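You operate a simulated robot arm through the tools that you are given. There is no shell and no other tool.

The job below is to be done with a simulated robot arm. You get a single attempt, and the scene is never put back.

JOB
Glue chip 75 onto the orange slide in the press and heat it till it holds.
Fine: heat dial at 60, then back to 0; lever left down.

The check looks at the end state, three seconds after you hand in, the way a careful person would. Anything else that was tipped, shoved, dropped, spilled or broken makes it a failure.

ROBOT AND FRAMES
A 7-joint arm with a two-finger parallel gripper, fixed in place. Base frame: the origin is at the foot of the arm, x ahead of it, y to its left, z up; the work surface is at about z = 76.7. Readings come in cm, rad, newtons and seconds.
With the tool pointing down near the work surface it reaches from about 10 to 66 cm from the base axis. Its first joint turns from -1.152 to 1.152 rad. Payload 1.57 kg.
The TCP is the grasp point between the finger pads, 3 cm short of the fingertips. In the tool frame z runs along the fingers and y along their closing line. The gripper opens to 8 cm. The fingers are 1.7 cm wide and 1.2 cm thick; the gripper's body (4 by 8.2 cm) begins 8 cm behind the TCP.
Orientation is that of the tool frame in the base frame, as a unit quaternion [x, y, z, w]. With the fingers straight down and closing along the base's y, the tool's x points along the base's -x, its y along +y and its z along -z.

CONTROLS
- The arm moves only by the tool move_arm. Its argument "rows" is a list of rows, each an object of numbers (a shift or turn left out is 0, a gripper value left out holds the last): "dx", "dy", "dz": the shift along the base's x, y, z in cm; "ax", "ay", "az": the turn, a rotation vector about the base's x, y, z in rad; "fingers": the closure, from 0 (fully open) to 1 (shut). In form: [{"dx": .., "dy": .., "dz": .., "ax": .., "ay": .., "az": .., "fingers": ..}, ...]. A call has 1 to 20 rows; each row is the pose to reach, as a shift and turn from the pose commanded when the call began. A row lasts 0.2 s, in which the tool goes at most 5 cm and 0.15 rad; a call with a longer step from one row to the next is refused whole, and so is a gripper value outside its range. A pose out of reach is approached as far as the arm can. The call stops where the force on the tool passes 40 N (or 10 N more than at its start, if that is more) or the arm is blocked; 0.2 s more then pass. The fingers move at their own pace (about 7.2 cm/s each) and stop on an object; they squeeze with about 36 N. The grip force told is the motor's: it shows also when the fingers shut on nothing. Time passes only in rows, and 0.2 s behind the last, so rows that repeat a pose let the fingers close. It gives the time, the measured TCP pose, the force on the tool (base axes), the opening and the grip force at its end, in the units of the frame above (readings bear some noise), with the torque about the TCP (base axes, N m) and any sound that the robot's microphone picked up.
- Cameras (640 x 400 px; columns grow to the right, rows downward): "scene" is fixed at [5.29, 42.75, 142.45]; the picture's right is [-0.80, -0.59, 0.00], its down [-0.34, 0.46, -0.82] and it looks along [0.49, -0.66, -0.57] (base axes); focal length 300 px, centre (320, 200). "wrist" rides on the gripper at [7.2, -0.7, -12.2] in the tool frame; the picture's right is [0.09, 1.00, 0.00], its down [-0.84, 0.08, -0.54] and it looks along [-0.54, 0.05, 0.84] (tool axes); focal length 238 px, centre (320, 200). There is no depth. A picture from a camera that has moved, and an enlarged one, comes with that camera's place and axes in the base frame and with its lens.
- capture(camera): a new picture of that camera. No time passes.
- enlarge(camera, box): a new picture of the part [left, top, right, bottom] of that camera's present view, enlarged. No time passes.
- sign_off(): hands the job in; it is judged then, once.

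Places have to be worked out from the pictures, the camera data and where the tool is seen. Open the gripper and draw the arm clear of the work before you hand the job in, unless the task says otherwise.

The tools are called after "Emit:" as a command line: name --argument value ..., lists and objects as JSON in quotes. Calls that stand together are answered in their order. move_arm: Moves the arm, as the interface text tells. Its arguments: {"type":"object","properties":{"rows":{"type":"array","items":{"type":"object","properties":{"dx":{"type":"number"},"dy":{"type":"number"},"dz":{"type":"number"},"ax":{"type":"number"},"ay":{"type":"number"},"az":{"type":"number"},"fingers":{"type":"number"}}}}},"required":["rows"]} The other tools are called the same way: capture (camera) takes a picture; enlarge (camera, box) takes an enlarged picture of a part of a camera's view; sign_off () hands the job in.

At the start:

```text
clock: 0.0
position: [39.47, -14.83, 121.91]
tcp_rot: [0.0, 1.0, 0.0, -0.001]
contact_force: [0.6, 0.4, 0.6]
wrist_torque: [0.0, -0.01, -0.01]
finger_gap: 7.99
grasp_force: 0.2
```

scene: 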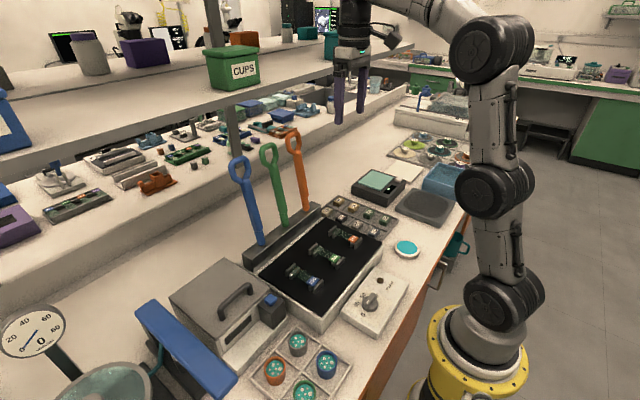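
wrist: 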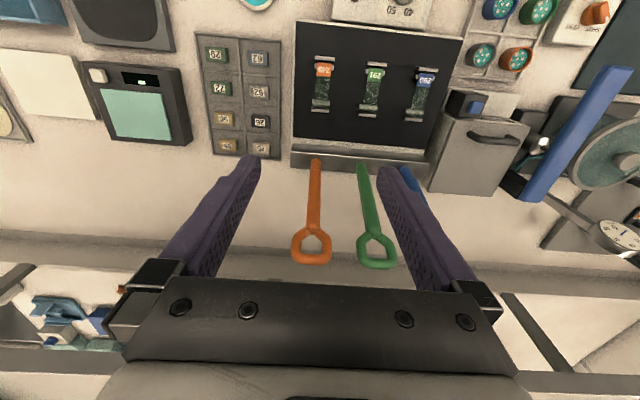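

I see a press with three levers (blue, green, orange), slides, a chip tray, and a heat dial; I'll look closer at each before moving.

Emit:
enlarge --camera "scene" --box '[220, 120, 420, 340]'

Emit:
enlarge --camera "wrist" --box '[180, 20, 300, 170]'

Emit:
enlarge --camera "wrist" --box '[280, 0, 480, 160]'

Emit:
enlarge --camera "scene" --box '[310, 180, 460, 340]'

```text
1.82 times, centred on (320, 230) of scene
camera zoom: at [5.29, 42.75, 142.45], right [-0.8, -0.59, 0.0], down [-0.34, 0.46, -0.82], along [0.49, -0.66, -0.57], focal length 545 px, centre (320, 146)
```

zoom: 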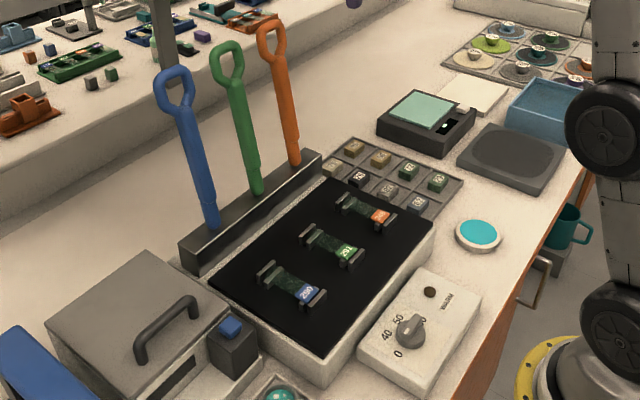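

```text
2.67 times, centred on (240, 95) of wrist
camera zoom: at [32.34, -15.55, 134.2], right [-0.09, 1.0, 0.0], down [0.84, 0.08, 0.54], along [0.54, 0.05, -0.84], focal length 636 px, centre (533, 480)
```

zoom: 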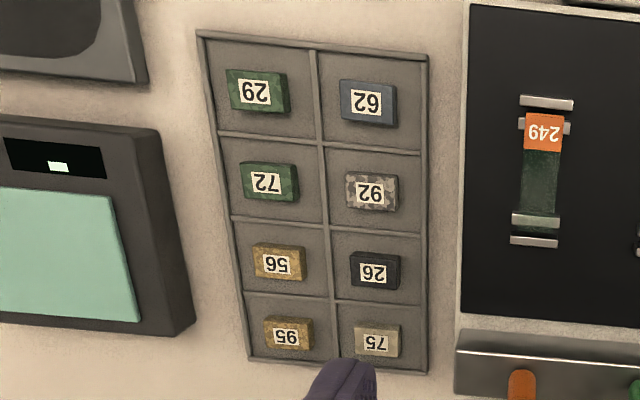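

```text
2.50 times, centred on (380, 80) of wrist
camera zoom: at [32.34, -15.55, 134.2], right [-0.09, 1.0, 0.0], down [0.84, 0.08, 0.54], along [0.54, 0.05, -0.84], focal length 596 px, centre (170, 500)
```

zoom: 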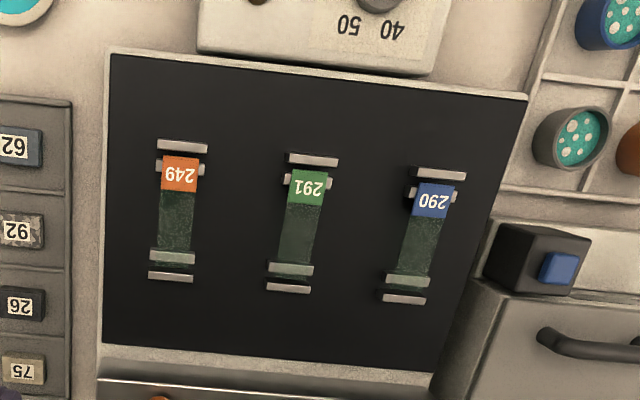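

```text
2.50 times, centred on (385, 260) of scene
camera zoom: at [5.29, 42.75, 142.45], right [-0.8, -0.59, 0.0], down [-0.34, 0.46, -0.82], along [0.49, -0.66, -0.57], focal length 749 px, centre (158, 50)
```

zoom: 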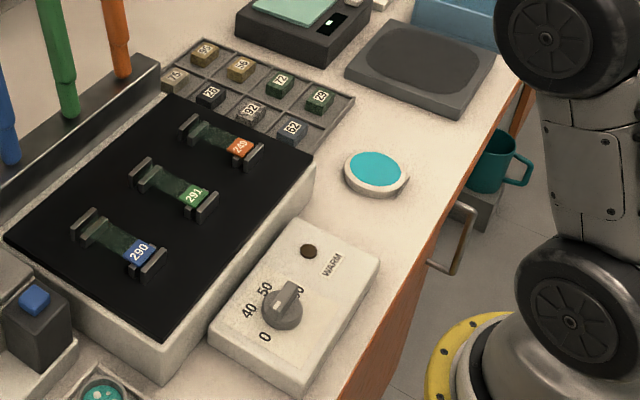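

Chip 75 looks to be at about (54.7, -28, 78), at the far, plate-side corner of the tray. I'll look at the dial, the teal pad, the levers and the rest of the bench more closely.

Emit:
enlarge --camera "scene" --box '[330, 260, 420, 340]'

Emit:
enlarge --camera "scene" --box '[380, 220, 440, 270]'

Emit:
enlarge --camera "scene" --box '[280, 190, 400, 300]'

Emit:
enlarge --camera "scene" --box '[220, 120, 340, 270]'

Emit:
enlarge --camera "scene" --box '[340, 80, 500, 220]'

Emit:
enlarge --camera "scene" --box '[120, 240, 380, 400]'

```text
5.00 times, centred on (375, 300) of scene
camera zoom: at [5.29, 42.75, 142.45], right [-0.8, -0.59, 0.0], down [-0.34, 0.46, -0.82], along [0.49, -0.66, -0.57], focal length 1498 px, centre (45, -300)
```

zoom: 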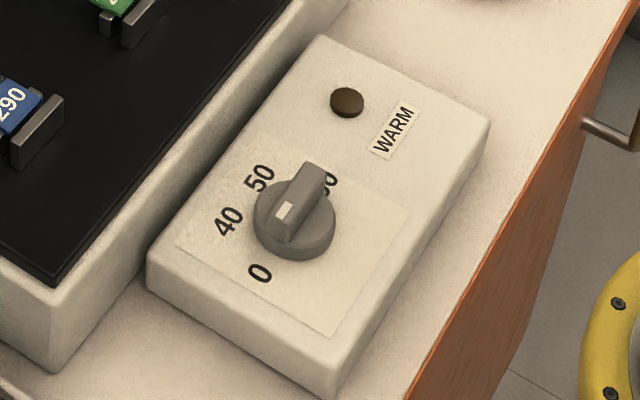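

```text
8.00 times, centred on (410, 245) of scene
camera zoom: at [5.29, 42.75, 142.45], right [-0.8, -0.59, 0.0], down [-0.34, 0.46, -0.82], along [0.49, -0.66, -0.57], focal length 2398 px, centre (-400, -160)
```

zoom: 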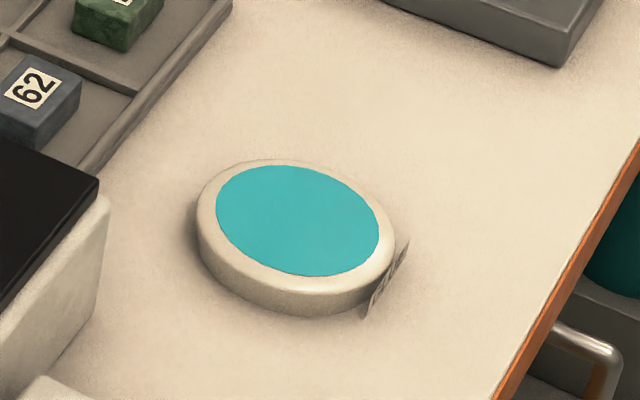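

```text
3.64 times, centred on (340, 245) of scene
camera zoom: at [5.29, 42.75, 142.45], right [-0.8, -0.59, 0.0], down [-0.34, 0.46, -0.82], along [0.49, -0.66, -0.57], focal length 1090 px, centre (247, 36)
```

zoom: 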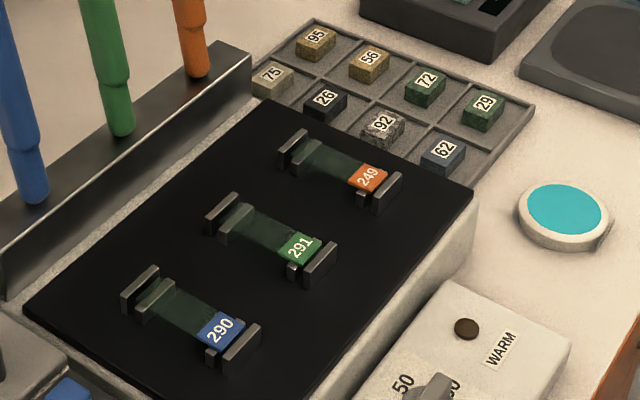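

```text
2.67 times, centred on (280, 195) of scene
camera zoom: at [5.29, 42.75, 142.45], right [-0.8, -0.59, 0.0], down [-0.34, 0.46, -0.82], along [0.49, -0.66, -0.57], focal length 799 px, centre (427, 213)
```

zoom: 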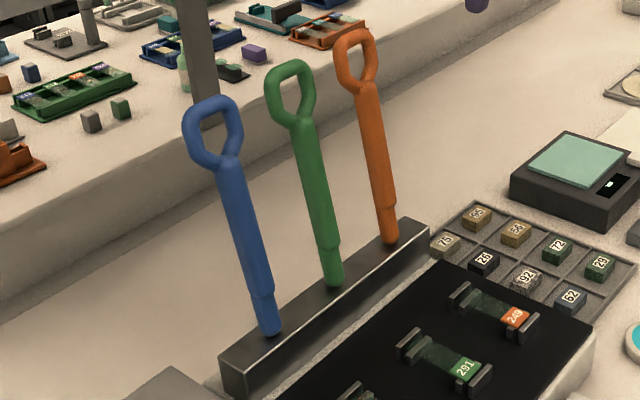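

```text
2.86 times, centred on (420, 150) of scene
camera zoom: at [5.29, 42.75, 142.45], right [-0.8, -0.59, 0.0], down [-0.34, 0.46, -0.82], along [0.49, -0.66, -0.57], focal length 856 px, centre (34, 343)
```

zoom: 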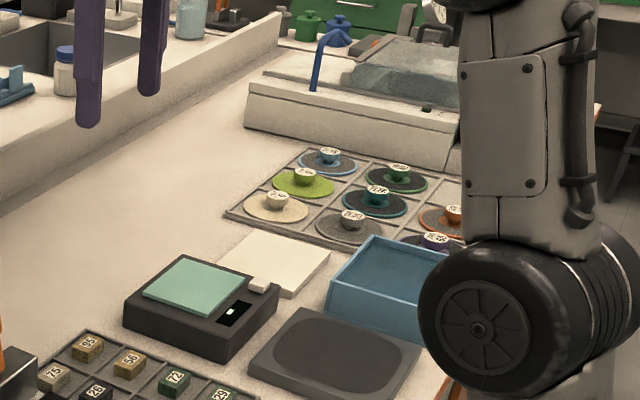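

```text
2.46 times, centred on (250, 320) of scene
camera zoom: at [5.29, 42.75, 142.45], right [-0.8, -0.59, 0.0], down [-0.34, 0.46, -0.82], along [0.49, -0.66, -0.57], focal length 738 px, centre (492, -95)
```

zoom: 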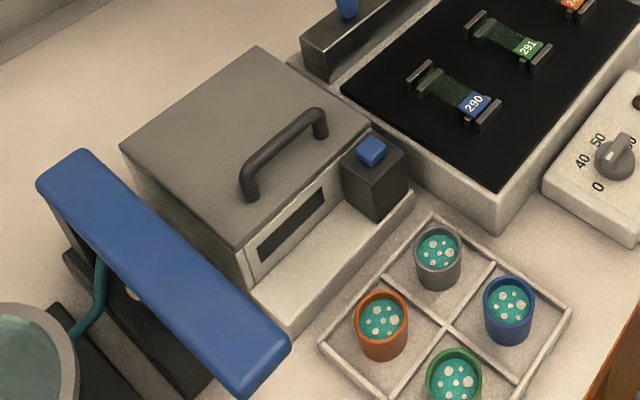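

The teal pad is at about (24, -27), the dial at (22.8, -1.3), slide 249 at about (39, -14.5, 84.5), and the orange lever runs from (53.5, -15, 86) up to (56.7, -14.5, 110). I'll lower the wrist to take a closer look at the chip tray.

Emit:
move_arm --rows '[{"dy": -4, "dz": -2}, {"dy": -8, "dz": -5}, {"dy": -12, "dz": -8}, {"dy": -14.7, "dz": -12}, {"dy": -14.7, "dz": -16}, {"dy": -14.7, "dz": -19}, {"dy": -14.7, "dz": -19}]'

Emit:
capture --camera "wrist"

Emit:
capture --camera "scene"

```text
clock: 1.6
position: [39.24, -29.53, 102.95]
tcp_rot: [0.0, 1.0, 0.0, 0.0]
contact_force: [0.6, 0.2, -0.5]
wrist_torque: [0.01, 0.0, 0.01]
finger_gap: 8.0
grasp_force: 0.0
```

```text
taken
camera wrist: at [32.06, -30.23, 115.14], right [-0.09, 1.0, 0.0], down [0.84, 0.08, 0.54], along [0.54, 0.05, -0.84], focal length 238 px, centre (320, 200)
```

wrist: 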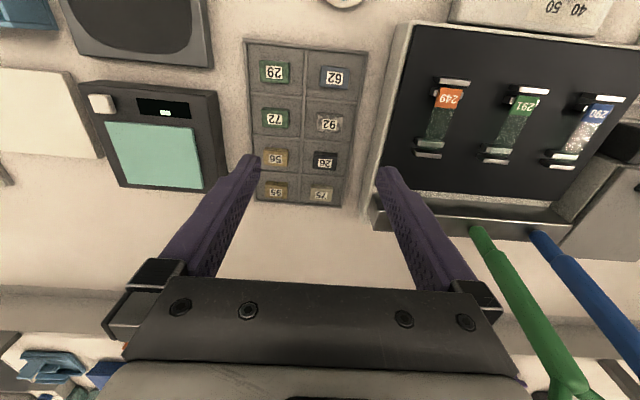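

```text
taken
```

scene: 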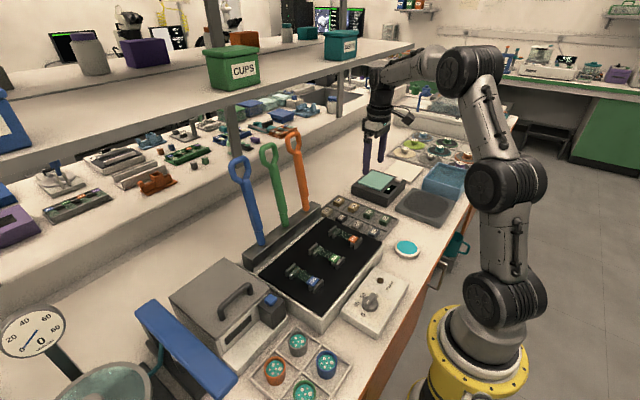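

The view is nearer now; I'll enlarge the tray, the slide and the pad to work out sizes.

Emit:
enlarge --camera "wrist" --box '[240, 130, 380, 220]'

Emit:
enlarge --camera "wrist" --box '[380, 60, 540, 180]'

Emit:
enlarge --camera "wrist" --box '[230, 30, 390, 220]'

```text
4.44 times, centred on (310, 175) of wrist
camera zoom: at [32.06, -30.23, 115.14], right [-0.09, 1.0, 0.0], down [0.84, 0.08, 0.54], along [0.54, 0.05, -0.84], focal length 1059 px, centre (364, 311)
```

zoom: 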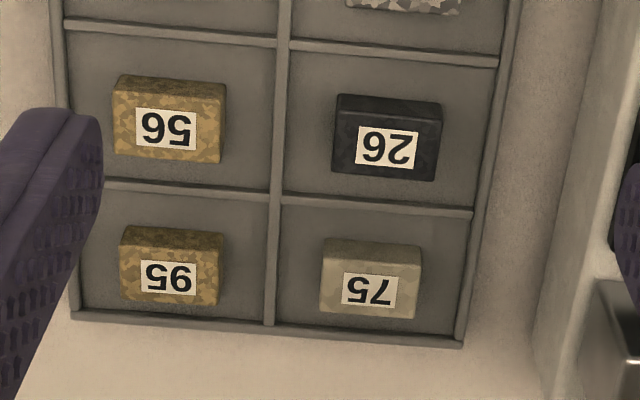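

```text
3.33 times, centred on (460, 120) of wrist
camera zoom: at [32.06, -30.23, 115.14], right [-0.09, 1.0, 0.0], down [0.84, 0.08, 0.54], along [0.54, 0.05, -0.84], focal length 794 px, centre (-147, 467)
```

zoom: 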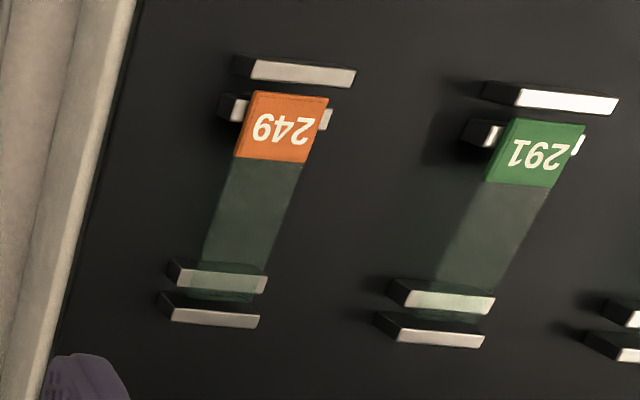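

```text
2.11 times, centred on (310, 125) of wrist
camera zoom: at [32.06, -30.23, 115.14], right [-0.09, 1.0, 0.0], down [0.84, 0.08, 0.54], along [0.54, 0.05, -0.84], focal length 502 px, centre (341, 358)
```

zoom: 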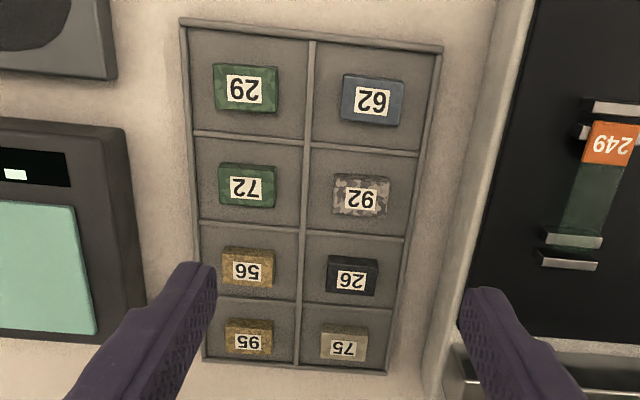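

Chip 75 measures about 3.8 (y) × 2.3 (x) × 1.8 cm and the slide about 2.5 × 7.5 cm, so the chip should end up with its long side along the slide. Next I'll draw back and turn so I can read the label on the teal pad.

Emit:
move_arm --rows '[{"dx": -3, "dy": 2, "az": -0.1}, {"dx": -6, "dy": 4, "az": -0.2}, {"dx": -9, "dy": 6, "az": -0.3}, {"dx": -12, "dy": 8, "az": -0.4}, {"dx": -15, "dy": 10, "az": -0.5}, {"dx": -18, "dy": 11.5, "az": -0.6}, {"dx": -21, "dy": 13, "az": -0.7}, {"dx": -23, "dy": 14, "az": -0.8}, {"dx": -23, "dy": 14, "az": -0.8}]'

Emit:
capture --camera "wrist"

```text
clock: 3.6
position: [16.49, -15.4, 102.85]
tcp_rot: [0.39, 0.921, 0.0, 0.0]
contact_force: [-0.7, -0.1, -0.6]
wrist_torque: [0.01, -0.02, 0.01]
finger_gap: 7.99
grasp_force: 0.2
```

```text
taken
camera wrist: at [11.08, -10.74, 115.1], right [0.65, 0.76, 0.0], down [0.64, -0.55, 0.54], along [0.41, -0.35, -0.84], focal length 238 px, centre (320, 200)
```

wrist: 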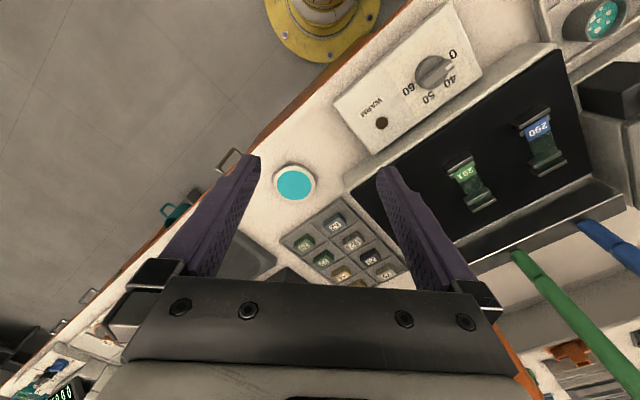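

Now the pad and dial are both in view, so I'll enlarge both.

Emit:
enlarge --camera "wrist" --box '[265, 155, 325, 210]'

Emit:
enlarge --camera "wrist" --box '[360, 30, 480, 150]'

Emit:
enlarge --camera "wrist" --box '[420, 90, 580, 220]'

```text
7.27 times, centred on (295, 182) of wrist
camera zoom: at [11.08, -10.74, 115.1], right [0.65, 0.76, 0.0], down [0.64, -0.55, 0.54], along [0.41, -0.35, -0.84], focal length 1734 px, centre (502, 327)
```

zoom: 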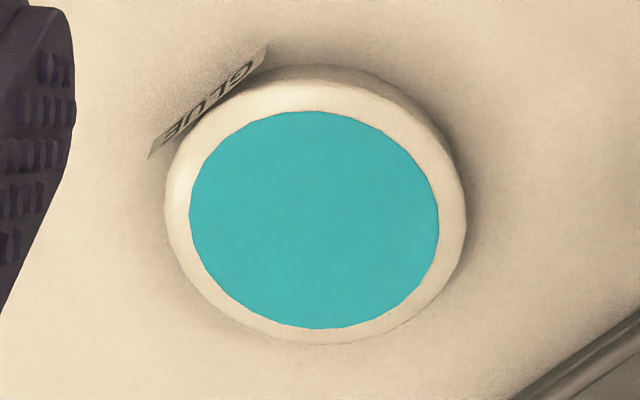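

```text
3.33 times, centred on (420, 90) of wrist
camera zoom: at [11.08, -10.74, 115.1], right [0.65, 0.76, 0.0], down [0.64, -0.55, 0.54], along [0.41, -0.35, -0.84], focal length 794 px, centre (-13, 567)
```

zoom: 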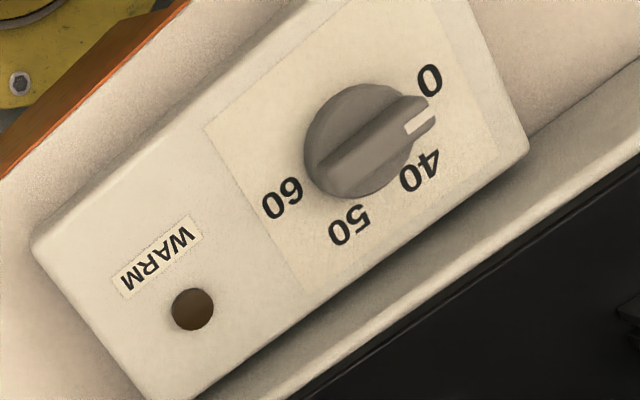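

```text
3.08 times, centred on (500, 155) of wrist
camera zoom: at [11.08, -10.74, 115.1], right [0.65, 0.76, 0.0], down [0.64, -0.55, 0.54], along [0.41, -0.35, -0.84], focal length 733 px, centre (-234, 338)
```

zoom: 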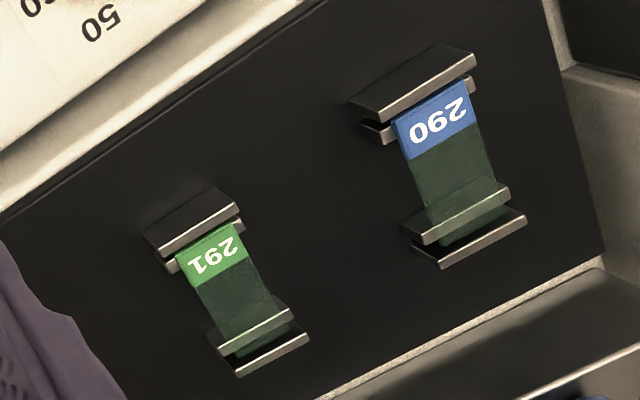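

The label reads GLUE, with the pad at about (23.8, -27.0) and its top near z = 78.4. The dial centre is about (22.8, -1.3): 0 points to +y, 60 to -y, and it turns clockwise. Now I'll go over chip 75 with the tool turned so the fingers close along x.

Emit:
move_arm --rows '[{"dx": 2, "dy": -0.7, "az": 0.148, "fingers": 0.55}, {"dx": 4, "dy": -1.4, "az": 0.296}, {"dx": 6, "dy": -2.1, "az": 0.444}, {"dx": 8.5, "dy": -2.9, "az": 0.592}, {"dx": 11, "dy": -3.7, "az": 0.74}, {"dx": 13.5, "dy": -4.5, "az": 0.888}, {"dx": 16, "dy": -5.3, "az": 1.036}, {"dx": 18.5, "dy": -6.1, "az": 1.184}, {"dx": 21, "dy": -7, "az": 1.332}, {"dx": 23.5, "dy": -7.8, "az": 1.48}, {"dx": 26, "dy": -8.6, "az": 1.628}, {"dx": 28.5, "dy": -9.5, "az": 1.776}, {"dx": 31, "dy": -10.3, "az": 1.924}, {"dx": 33.5, "dy": -11.1, "az": 2.072}, {"dx": 36, "dy": -11.9, "az": 2.22}, {"dx": 37.8, "dy": -12.6, "az": 2.3708}, {"dx": 37.8, "dy": -12.6, "dz": -4, "az": 2.3708}, {"dx": 37.8, "dy": -12.6, "dz": -8, "az": 2.3708}, {"dx": 37.8, "dy": -12.6, "dz": -8, "az": 2.3708}]'

Emit:
capture --camera "wrist"

Emit:
capture --camera "scene"

```text
clock: 7.6
position: [54.4, -27.85, 94.87]
tcp_rot: [0.707, -0.707, 0.0, 0.001]
contact_force: [0.1, 0.4, -0.2]
wrist_torque: [-0.03, -0.04, 0.01]
finger_gap: 3.6
grasp_force: 0.0
```

```text
taken
camera wrist: at [55.11, -35.15, 107.08], right [-1.0, -0.09, 0.0], down [-0.08, 0.84, 0.54], along [-0.05, 0.54, -0.84], focal length 238 px, centre (320, 200)
```

wrist: 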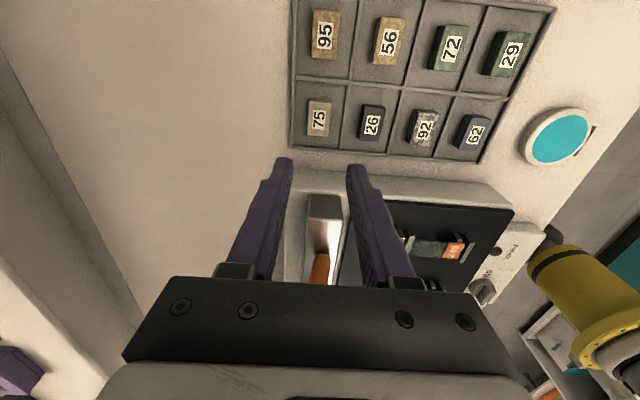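

```text
taken
```

scene: 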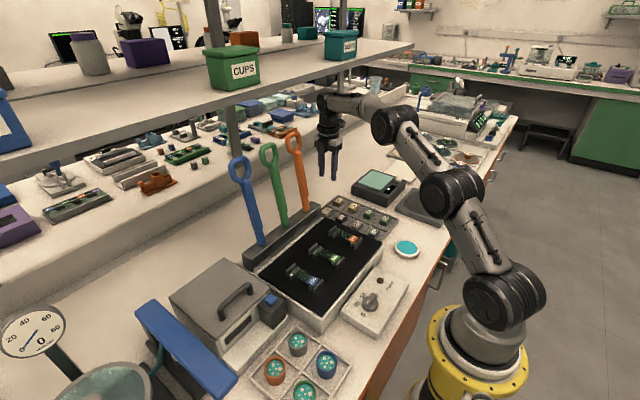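

The chip is just ahead of the fingertips in this view; I'll enlarge it to measure its place.

Emit:
enlarge --camera "wrist" --box '[280, 60, 400, 180]'

Emit:
enlarge --camera "wrist" --box '[300, 180, 500, 300]'

```text
3.33 times, centred on (340, 120) of wrist
camera zoom: at [55.11, -35.15, 107.08], right [-1.0, -0.09, 0.0], down [-0.08, 0.84, 0.54], along [-0.05, 0.54, -0.84], focal length 794 px, centre (253, 467)
```

zoom: 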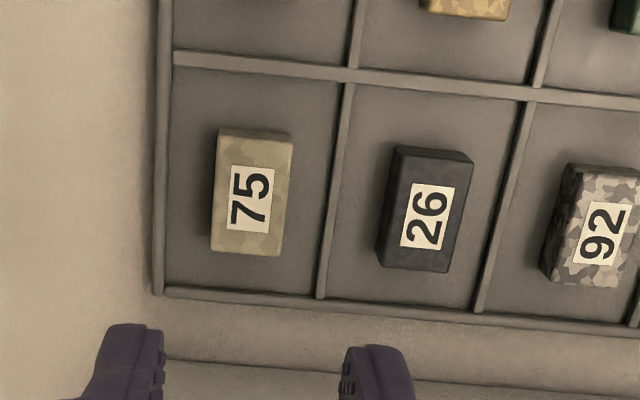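

```text
3.20 times, centred on (400, 240) of wrist
camera zoom: at [55.11, -35.15, 107.08], right [-1.0, -0.09, 0.0], down [-0.08, 0.84, 0.54], along [-0.05, 0.54, -0.84], focal length 763 px, centre (64, 72)
```

zoom: 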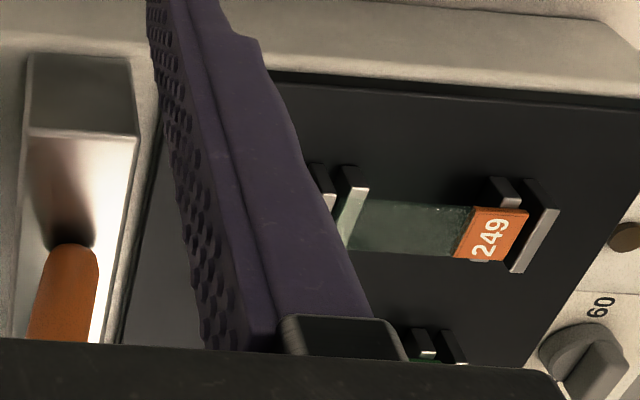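

Chip 75's centre comes out at about (54.55, -28.1), 2.5 × 3.9 cm. I'll check chip and tray-wall heights from the scene camera before descending.

Emit:
enlarge --camera "scene" --box '[312, 190, 372, 230]'

Emit:
enlarge --camera "scene" --box '[325, 215, 375, 250]'

```text
10.00 times, centred on (342, 210) of scene
camera zoom: at [5.29, 42.75, 142.45], right [-0.8, -0.59, 0.0], down [-0.34, 0.46, -0.82], along [0.49, -0.66, -0.57], focal length 2997 px, centre (100, 100)
```

zoom: 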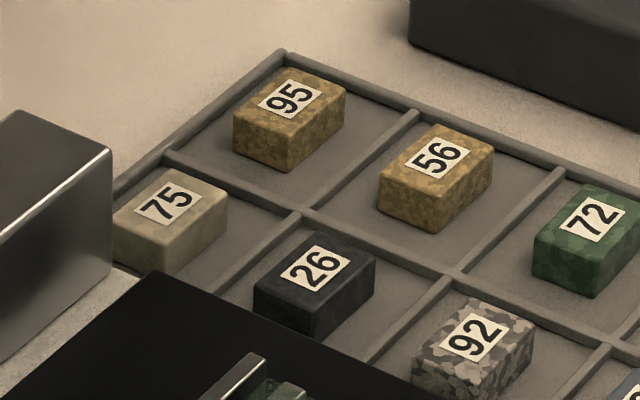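

```text
11.43 times, centred on (350, 232) of scene
camera zoom: at [5.29, 42.75, 142.45], right [-0.8, -0.59, 0.0], down [-0.34, 0.46, -0.82], along [0.49, -0.66, -0.57], focal length 3425 px, centre (-23, -171)
```

zoom: 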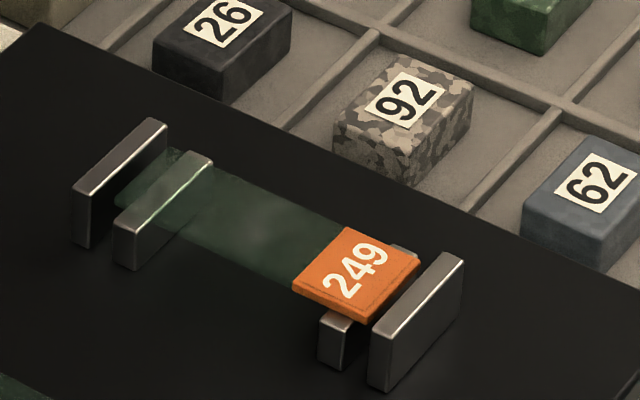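

Chips are about 1.45 cm tall and the tray walls only about 0.5 cm, so fingertips at z≈77.9 will grip the upper part. I'll correct by (+0.13, -0.2) and lower in around the chip with a narrowed gap.

Emit:
move_arm --rows '[{"dx": 0.13, "dy": -0.2, "dz": -3, "fingers": 0.58}, {"dx": 0.13, "dy": -0.2, "dz": -6, "fingers": 0.58}, {"dx": 0.13, "dy": -0.2, "dz": -9, "fingers": 0.58}, {"dx": 0.13, "dy": -0.2, "dz": -11, "fingers": 0.58}, {"dx": 0.13, "dy": -0.2, "dz": -12, "fingers": 0.58}, {"dx": 0.13, "dy": -0.2, "dz": -12, "fingers": 0.58}]'

Emit:
capture --camera "wrist"

Emit:
enlarge --camera "scene" --box '[300, 170, 390, 230]'

Emit:
enlarge --camera "wrist" --box '[260, 110, 380, 210]'

```text
clock: 9.0
position: [54.38, -28.41, 83.1]
tcp_rot: [0.708, -0.707, 0.0, 0.0]
contact_force: [-1.1, -0.1, -0.8]
wrist_torque: [-0.02, -0.03, -0.01]
finger_gap: 3.35
grasp_force: 0.1
```

```text
taken
camera wrist: at [55.06, -35.55, 95.3], right [-1.0, -0.09, 0.0], down [-0.08, 0.84, 0.54], along [-0.05, 0.54, -0.84], focal length 238 px, centre (320, 200)
```

wrist: 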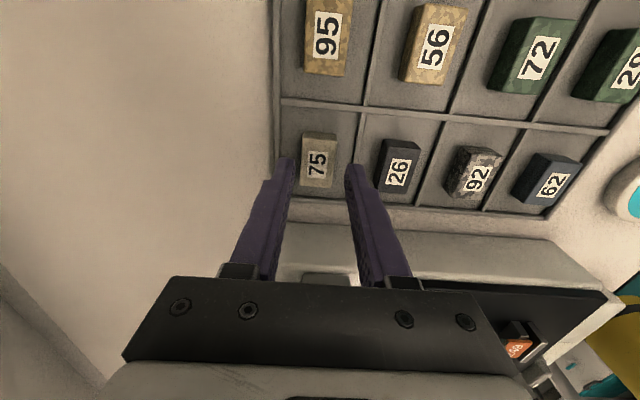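

```text
6.67 times, centred on (345, 200) of scene
camera zoom: at [5.29, 42.75, 142.45], right [-0.8, -0.59, 0.0], down [-0.34, 0.46, -0.82], along [0.49, -0.66, -0.57], focal length 1998 px, centre (153, 200)
```

zoom: 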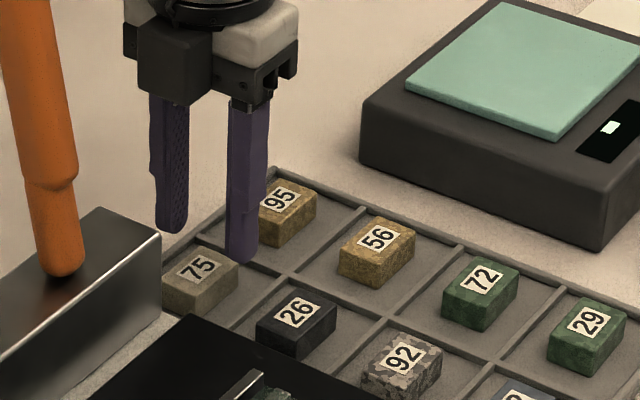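

```text
4.00 times, centred on (320, 160) of wrist
camera zoom: at [55.06, -35.55, 95.3], right [-1.0, -0.09, 0.0], down [-0.08, 0.84, 0.54], along [-0.05, 0.54, -0.84], focal length 953 px, centre (320, 360)
```

zoom: 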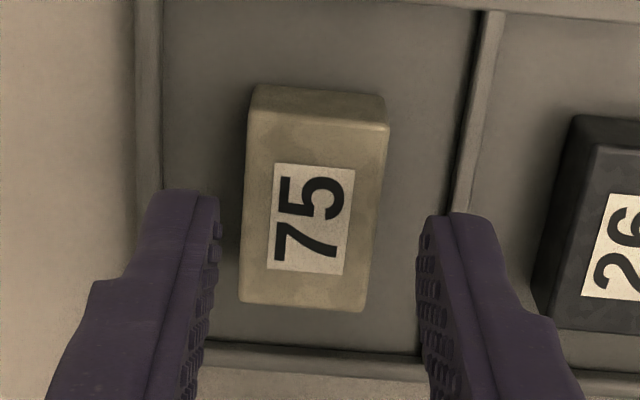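

The fingertips straddle the chip, slightly to the -x side; I'll shift +0.2 in x and +0.13 in y, lower by 2.2 cm so the tips are at about z = 77.9, and close.

Emit:
move_arm --rows '[{"dx": 0.2, "dy": 0.13}, {"dx": 0.2, "dy": 0.13, "dz": -1.0}, {"dx": 0.2, "dy": 0.13, "dz": -1.8}, {"dx": 0.2, "dy": 0.13, "dz": -2.2}, {"dx": 0.2, "dy": 0.13, "dz": -2.2}]'

Emit:
enlarge --camera "wrist" --box '[260, 110, 380, 210]'

Emit:
enlarge --camera "scene" --box '[300, 170, 375, 220]'

```text
clock: 10.2
position: [54.59, -28.17, 80.87]
tcp_rot: [0.707, -0.707, -0.001, 0.0]
contact_force: [0.0, -0.5, -0.2]
wrist_torque: [-0.02, -0.03, 0.01]
finger_gap: 3.36
grasp_force: 0.0
```

```text
4.00 times, centred on (320, 160) of wrist
camera zoom: at [55.29, -35.47, 93.06], right [-1.0, -0.09, 0.0], down [-0.08, 0.84, 0.54], along [-0.05, 0.54, -0.84], focal length 953 px, centre (320, 360)
```

zoom: 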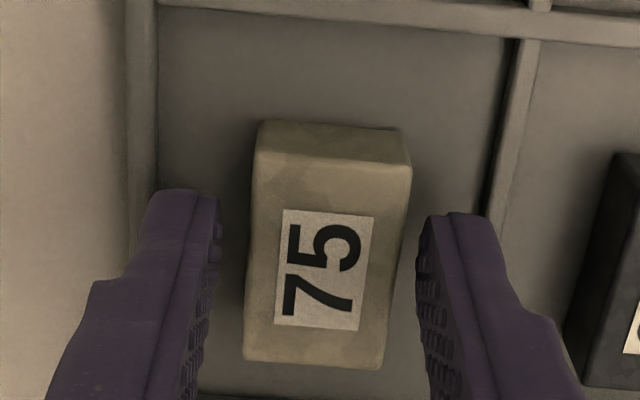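

```text
8.00 times, centred on (338, 195) of scene
camera zoom: at [5.29, 42.75, 142.45], right [-0.8, -0.59, 0.0], down [-0.34, 0.46, -0.82], along [0.49, -0.66, -0.57], focal length 2398 px, centre (180, 240)
```

zoom: 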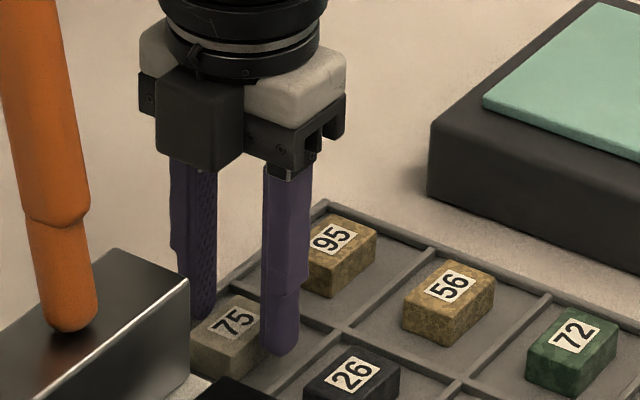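

The chip's top is centred between the pads now. Closing on it.

Emit:
move_arm --rows '[{"fingers": 0.7}, {"fingers": 1.0}, {"fingers": 1.0}, {"fingers": 1.0}, {"fingers": 1.0}]'

Emit:
enlarge --camera "wrist" --box '[260, 110, 380, 210]'

```text
clock: 11.4
position: [54.48, -28.28, 80.77]
tcp_rot: [-0.707, 0.707, 0.0, 0.0]
contact_force: [0.3, -0.7, 0.0]
wrist_torque: [0.05, 0.03, 0.0]
finger_gap: 2.47
grasp_force: 36.5
```

```text
4.00 times, centred on (320, 160) of wrist
camera zoom: at [55.28, -35.47, 93.08], right [-1.0, -0.09, 0.0], down [-0.08, 0.84, 0.54], along [-0.05, 0.54, -0.84], focal length 953 px, centre (320, 360)
```

zoom: 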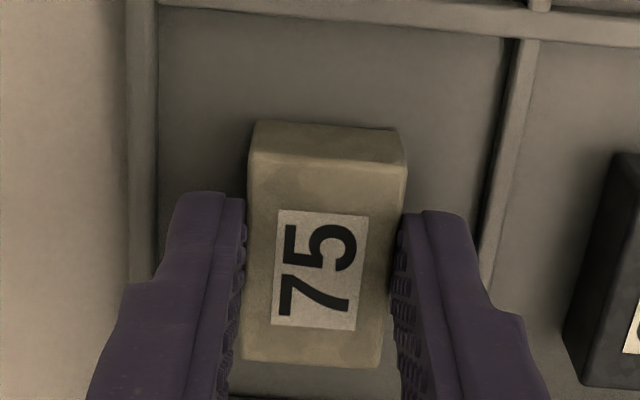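

Gripped at 2.47 cm with 36 N. I'll lift straight up, then carry it to above the glue pad at about (23.8, -27.0) while turning back to yaw 0.

Emit:
move_arm --rows '[{"dz": 1.5, "fingers": 1.0}, {"dz": 4}, {"dz": 8}, {"dz": 12}, {"dx": -3, "dy": 0.1, "dz": 12, "az": -0.145}, {"dx": -6, "dy": 0.2, "dz": 12, "az": -0.29}, {"dx": -9, "dy": 0.3, "dz": 12, "az": -0.435}, {"dx": -12, "dy": 0.4, "dz": 12, "az": -0.58}, {"dx": -15, "dy": 0.5, "dz": 12, "az": -0.725}, {"dx": -18, "dy": 0.6, "dz": 12, "az": -0.87}, {"dx": -21, "dy": 0.7, "dz": 12, "az": -1.015}, {"dx": -24, "dy": 0.8, "dz": 12, "az": -1.16}, {"dx": -27, "dy": 1.0, "dz": 12, "az": -1.305}, {"dx": -29.5, "dy": 1.1, "dz": 12, "az": -1.45}, {"dx": -30.7, "dy": 1.2, "dz": 12, "az": -1.5708}, {"dx": -30.7, "dy": 1.2, "dz": 10, "az": -1.5708}, {"dx": -30.7, "dy": 1.2, "dz": 10, "az": -1.5708}]'

Emit:
capture --camera "wrist"

Emit:
capture --camera "scene"

```text
clock: 15.0
position: [23.69, -27.05, 90.81]
tcp_rot: [-0.001, 1.0, 0.0, -0.001]
contact_force: [0.0, 0.7, -0.6]
wrist_torque: [-0.04, -0.02, 0.03]
finger_gap: 2.51
grasp_force: 36.3
```

```text
taken
camera wrist: at [16.56, -27.75, 103.13], right [-0.09, 1.0, 0.0], down [0.84, 0.08, 0.54], along [0.54, 0.05, -0.84], focal length 238 px, centre (320, 200)
```

wrist: 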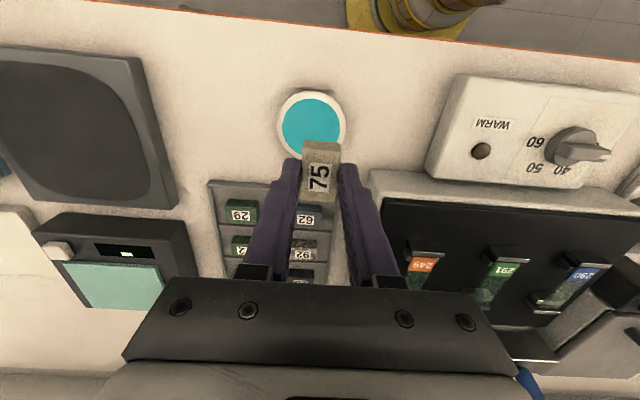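

```text
taken
```

scene: 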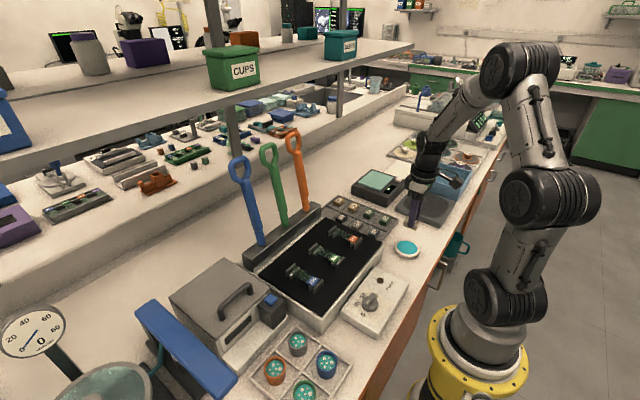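

The chip hangs just above the pad; I'll enlarge to judge the pad centre relative to the chip.

Emit:
enlarge --camera "wrist" --box '[260, 80, 380, 200]'

Emit:
enlarge --camera "scene" --box '[380, 190, 450, 265]'

```text
3.33 times, centred on (320, 140) of wrist
camera zoom: at [16.56, -27.75, 103.13], right [-0.09, 1.0, 0.0], down [0.84, 0.08, 0.54], along [0.54, 0.05, -0.84], focal length 794 px, centre (320, 400)
```

zoom: 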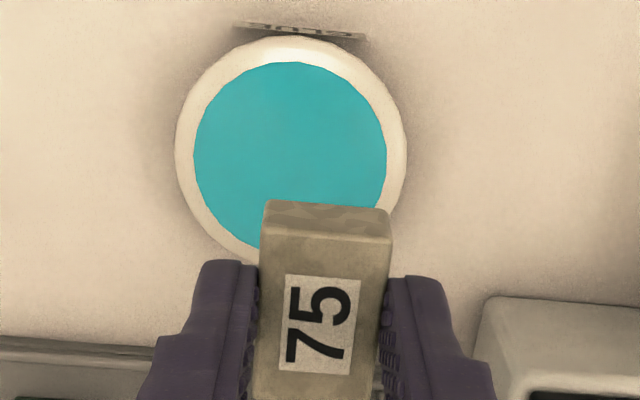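

```text
5.33 times, centred on (415, 228) of scene
camera zoom: at [5.29, 42.75, 142.45], right [-0.8, -0.59, 0.0], down [-0.34, 0.46, -0.82], along [0.49, -0.66, -0.57], focal length 1598 px, centre (-187, 53)
```

zoom: 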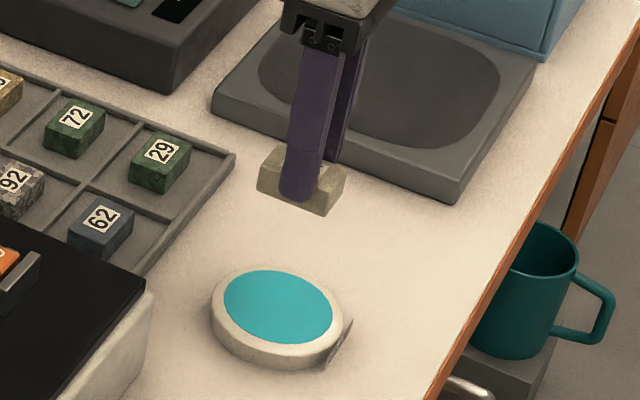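

The pad centre is about 0.9 cm further to -y than the tool, so I'll shift and come lower before checking again.

Emit:
move_arm --rows '[{"dx": -0.15, "dy": -0.9, "dz": -2}, {"dx": -0.15, "dy": -0.9, "dz": -4}, {"dx": -0.15, "dy": -0.9, "dz": -6}, {"dx": -0.15, "dy": -0.9, "dz": -6}]'

Emit:
enlarge --camera "wrist" --box '[260, 100, 380, 200]'

Emit:
enlarge --camera "scene" --box '[380, 205, 440, 265]'

```text
clock: 16.0
position: [23.61, -28.2, 84.6]
tcp_rot: [0.0, 1.0, 0.0, 0.0]
contact_force: [-0.3, -0.6, -0.4]
wrist_torque: [0.03, 0.01, 0.0]
finger_gap: 2.49
grasp_force: 35.9
```

```text
4.00 times, centred on (320, 150) of wrist
camera zoom: at [16.5, -28.85, 96.95], right [-0.09, 1.0, 0.0], down [0.84, 0.08, 0.54], along [0.54, 0.05, -0.84], focal length 953 px, centre (320, 400)
```

zoom: 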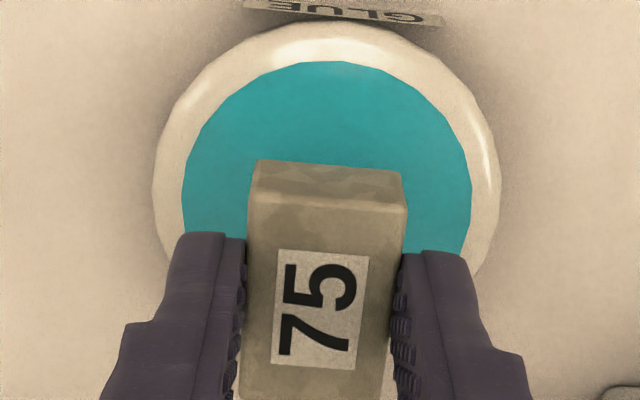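

```text
6.67 times, centred on (410, 235) of scene
camera zoom: at [5.29, 42.74, 142.45], right [-0.8, -0.59, 0.0], down [-0.34, 0.46, -0.82], along [0.49, -0.66, -0.57], focal length 1998 px, centre (-280, -33)
```

zoom: 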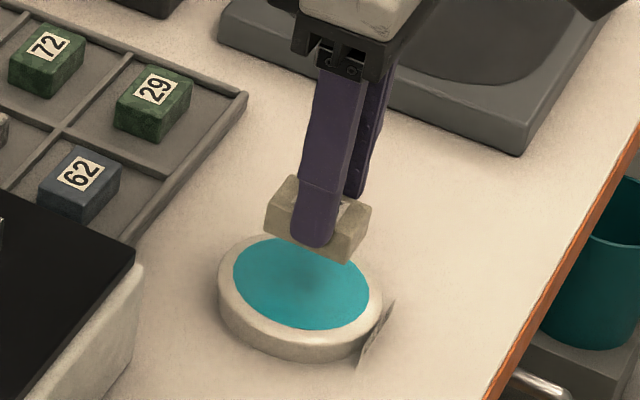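

The chip is centred over the glue. I'll lower gently in small steps, watching the force for contact.

Emit:
move_arm --rows '[{"dz": -0.8}, {"dz": -1.5}, {"dz": -2.0}, {"dz": -2.0}]'

Emit:
enlarge --camera "wrist" --box '[260, 100, 380, 200]'

Emit:
enlarge --camera "scene" --box '[380, 205, 440, 265]'

```text
clock: 17.0
position: [23.74, -28.06, 82.91]
tcp_rot: [0.0, 1.0, -0.001, 0.0]
contact_force: [-0.4, -0.5, 0.0]
wrist_torque: [0.01, 0.02, -0.03]
finger_gap: 2.49
grasp_force: 36.0
```

```text
4.00 times, centred on (320, 150) of wrist
camera zoom: at [16.59, -28.67, 95.03], right [-0.09, 1.0, 0.0], down [0.84, 0.08, 0.54], along [0.54, 0.05, -0.84], focal length 953 px, centre (320, 400)
```

zoom: 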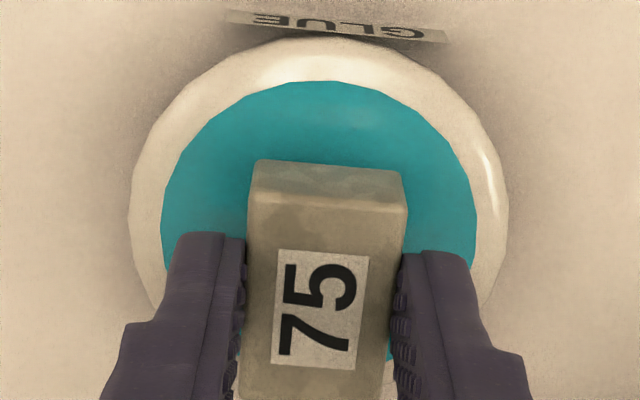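

```text
6.67 times, centred on (410, 235) of scene
camera zoom: at [5.29, 42.74, 142.45], right [-0.8, -0.59, 0.0], down [-0.34, 0.46, -0.82], along [0.49, -0.66, -0.57], focal length 1998 px, centre (-280, -33)
```

zoom: 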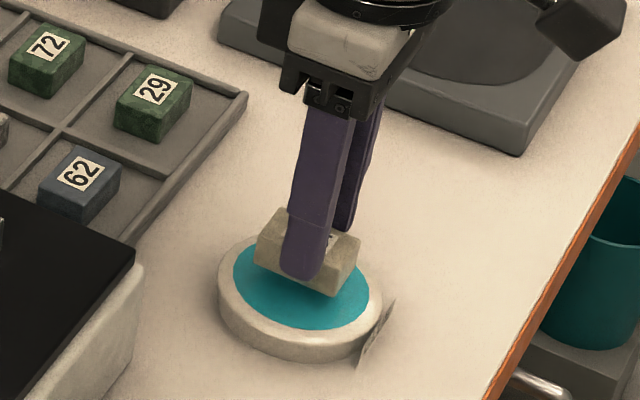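

Still a small gap; continuing down in small increments with a 0.15 cm correction towards the pad's centre.

Emit:
move_arm --rows '[{"dx": -0.15, "dz": -0.2}, {"dx": -0.15, "dz": -0.4}, {"dx": -0.15, "dz": -0.55}, {"dx": -0.15, "dz": -0.55}]'

Emit:
enlarge --camera "scene" --box '[385, 220, 430, 262]'

Emit:
enlarge --camera "wrist" --box '[260, 100, 380, 200]'

```text
clock: 18.0
position: [23.63, -28.11, 82.31]
tcp_rot: [0.0, 1.0, -0.001, 0.0]
contact_force: [-0.4, 0.2, 0.1]
wrist_torque: [0.0, 0.01, -0.01]
finger_gap: 2.47
grasp_force: 35.9
```

```text
9.52 times, centred on (408, 241) of scene
camera zoom: at [5.29, 42.75, 142.45], right [-0.8, -0.59, 0.0], down [-0.34, 0.46, -0.82], along [0.49, -0.66, -0.57], focal length 2854 px, centre (-513, -190)
```

zoom: 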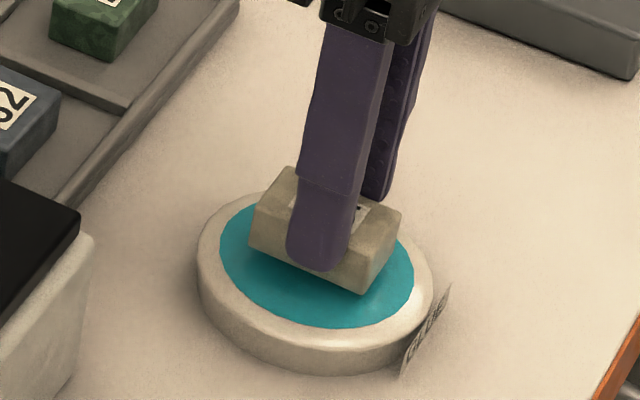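

```text
4.00 times, centred on (320, 150) of wrist
camera zoom: at [16.51, -28.65, 94.54], right [-0.09, 1.0, 0.0], down [0.84, 0.08, 0.54], along [0.54, 0.05, -0.84], focal length 953 px, centre (320, 400)
```

zoom: 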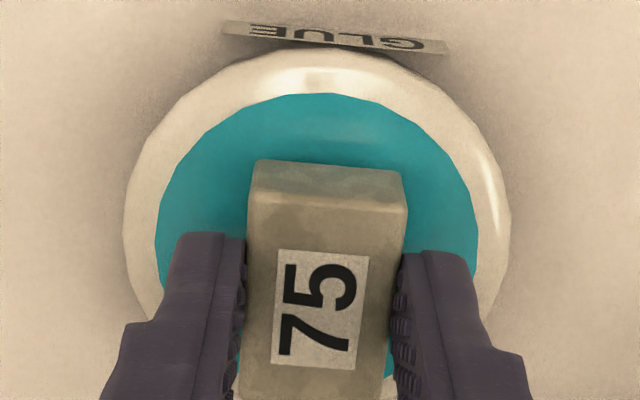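

No contact force yet and the chip's bottom edge is just above the glue, so I'll ease down a further 0.4 cm.

Emit:
move_arm --rows '[{"dz": -0.1}, {"dz": -0.2}, {"dz": -0.3}, {"dz": -0.3}]'

Emit:
enlarge --camera "scene" --box '[385, 220, 430, 262]'

```text
clock: 19.0
position: [23.51, -27.94, 82.01]
tcp_rot: [0.0, 1.0, 0.0, -0.001]
contact_force: [0.1, 0.4, -0.9]
wrist_torque: [0.0, -0.01, 0.03]
finger_gap: 2.47
grasp_force: 36.1
```

```text
9.52 times, centred on (408, 241) of scene
camera zoom: at [5.29, 42.75, 142.45], right [-0.8, -0.59, 0.0], down [-0.34, 0.46, -0.82], along [0.49, -0.66, -0.57], focal length 2854 px, centre (-513, -190)
```

zoom: 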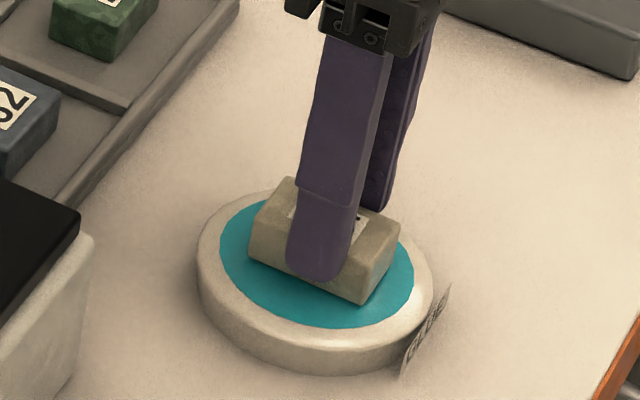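

Still only noise on the force; a few more small steps down.

Emit:
move_arm --rows '[{"dz": -0.1}, {"dz": -0.2}, {"dz": -0.2}]'

Emit:
enlarge --camera "scene" --box '[385, 220, 430, 262]'

```text
clock: 19.8
position: [23.63, -27.97, 81.77]
tcp_rot: [0.0, 1.0, -0.001, 0.0]
contact_force: [-1.4, 0.5, 4.7]
wrist_torque: [0.05, 0.04, 0.01]
finger_gap: 2.51
grasp_force: 35.8
```

```text
9.52 times, centred on (408, 241) of scene
camera zoom: at [5.29, 42.75, 142.45], right [-0.8, -0.59, 0.0], down [-0.34, 0.46, -0.82], along [0.49, -0.66, -0.57], focal length 2854 px, centre (-513, -190)
```

zoom: 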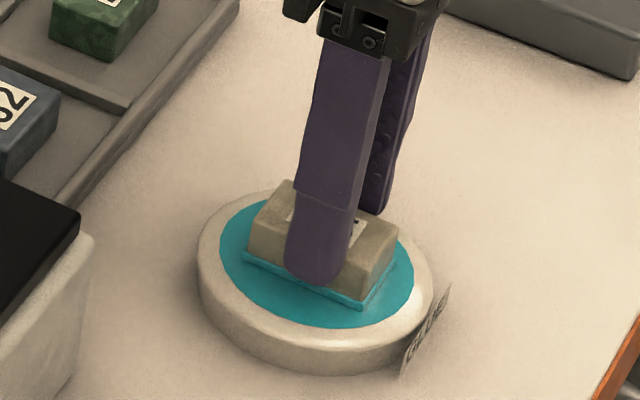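

Contact at about 4.7 N and a teal film now shows along the chip's lower edge. Lifting straight up and checking the chip.

Emit:
move_arm --rows '[{"dz": 0.5}, {"dz": 1.5}, {"dz": 4}, {"dz": 8}, {"dz": 12}, {"dz": 14}, {"dz": 14}]'

Emit:
enlarge --camera "scene" --box '[380, 170, 450, 260]'

Emit:
capture --camera "wrist"

```text
clock: 21.4
position: [23.56, -28.11, 95.79]
tcp_rot: [0.0, 1.0, 0.0, 0.0]
contact_force: [-0.4, -0.1, -1.3]
wrist_torque: [-0.03, -0.01, 0.01]
finger_gap: 2.5
grasp_force: 35.9
```

```text
4.44 times, centred on (415, 215) of scene
camera zoom: at [5.29, 42.75, 142.45], right [-0.8, -0.59, 0.0], down [-0.34, 0.46, -0.82], along [0.49, -0.66, -0.57], focal length 1332 px, centre (-102, 133)
```

zoom: 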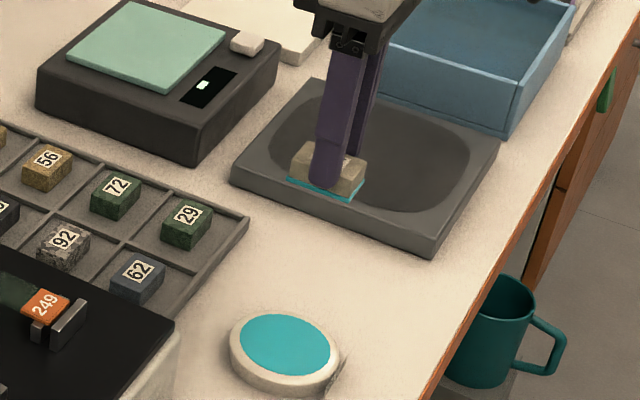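

```text
taken
camera wrist: at [16.38, -28.84, 108.02], right [-0.09, 1.0, 0.0], down [0.84, 0.08, 0.54], along [0.54, 0.05, -0.84], focal length 238 px, centre (320, 200)
```

wrist: 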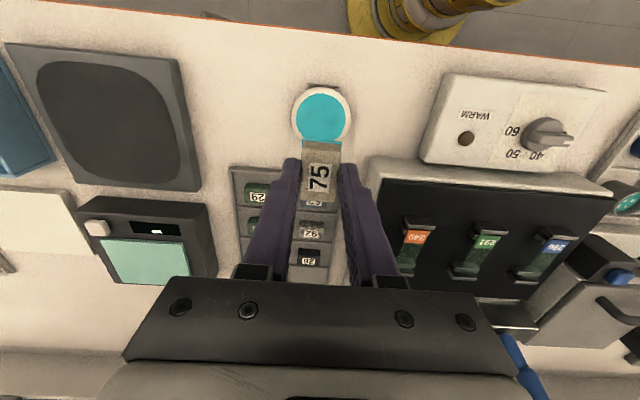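

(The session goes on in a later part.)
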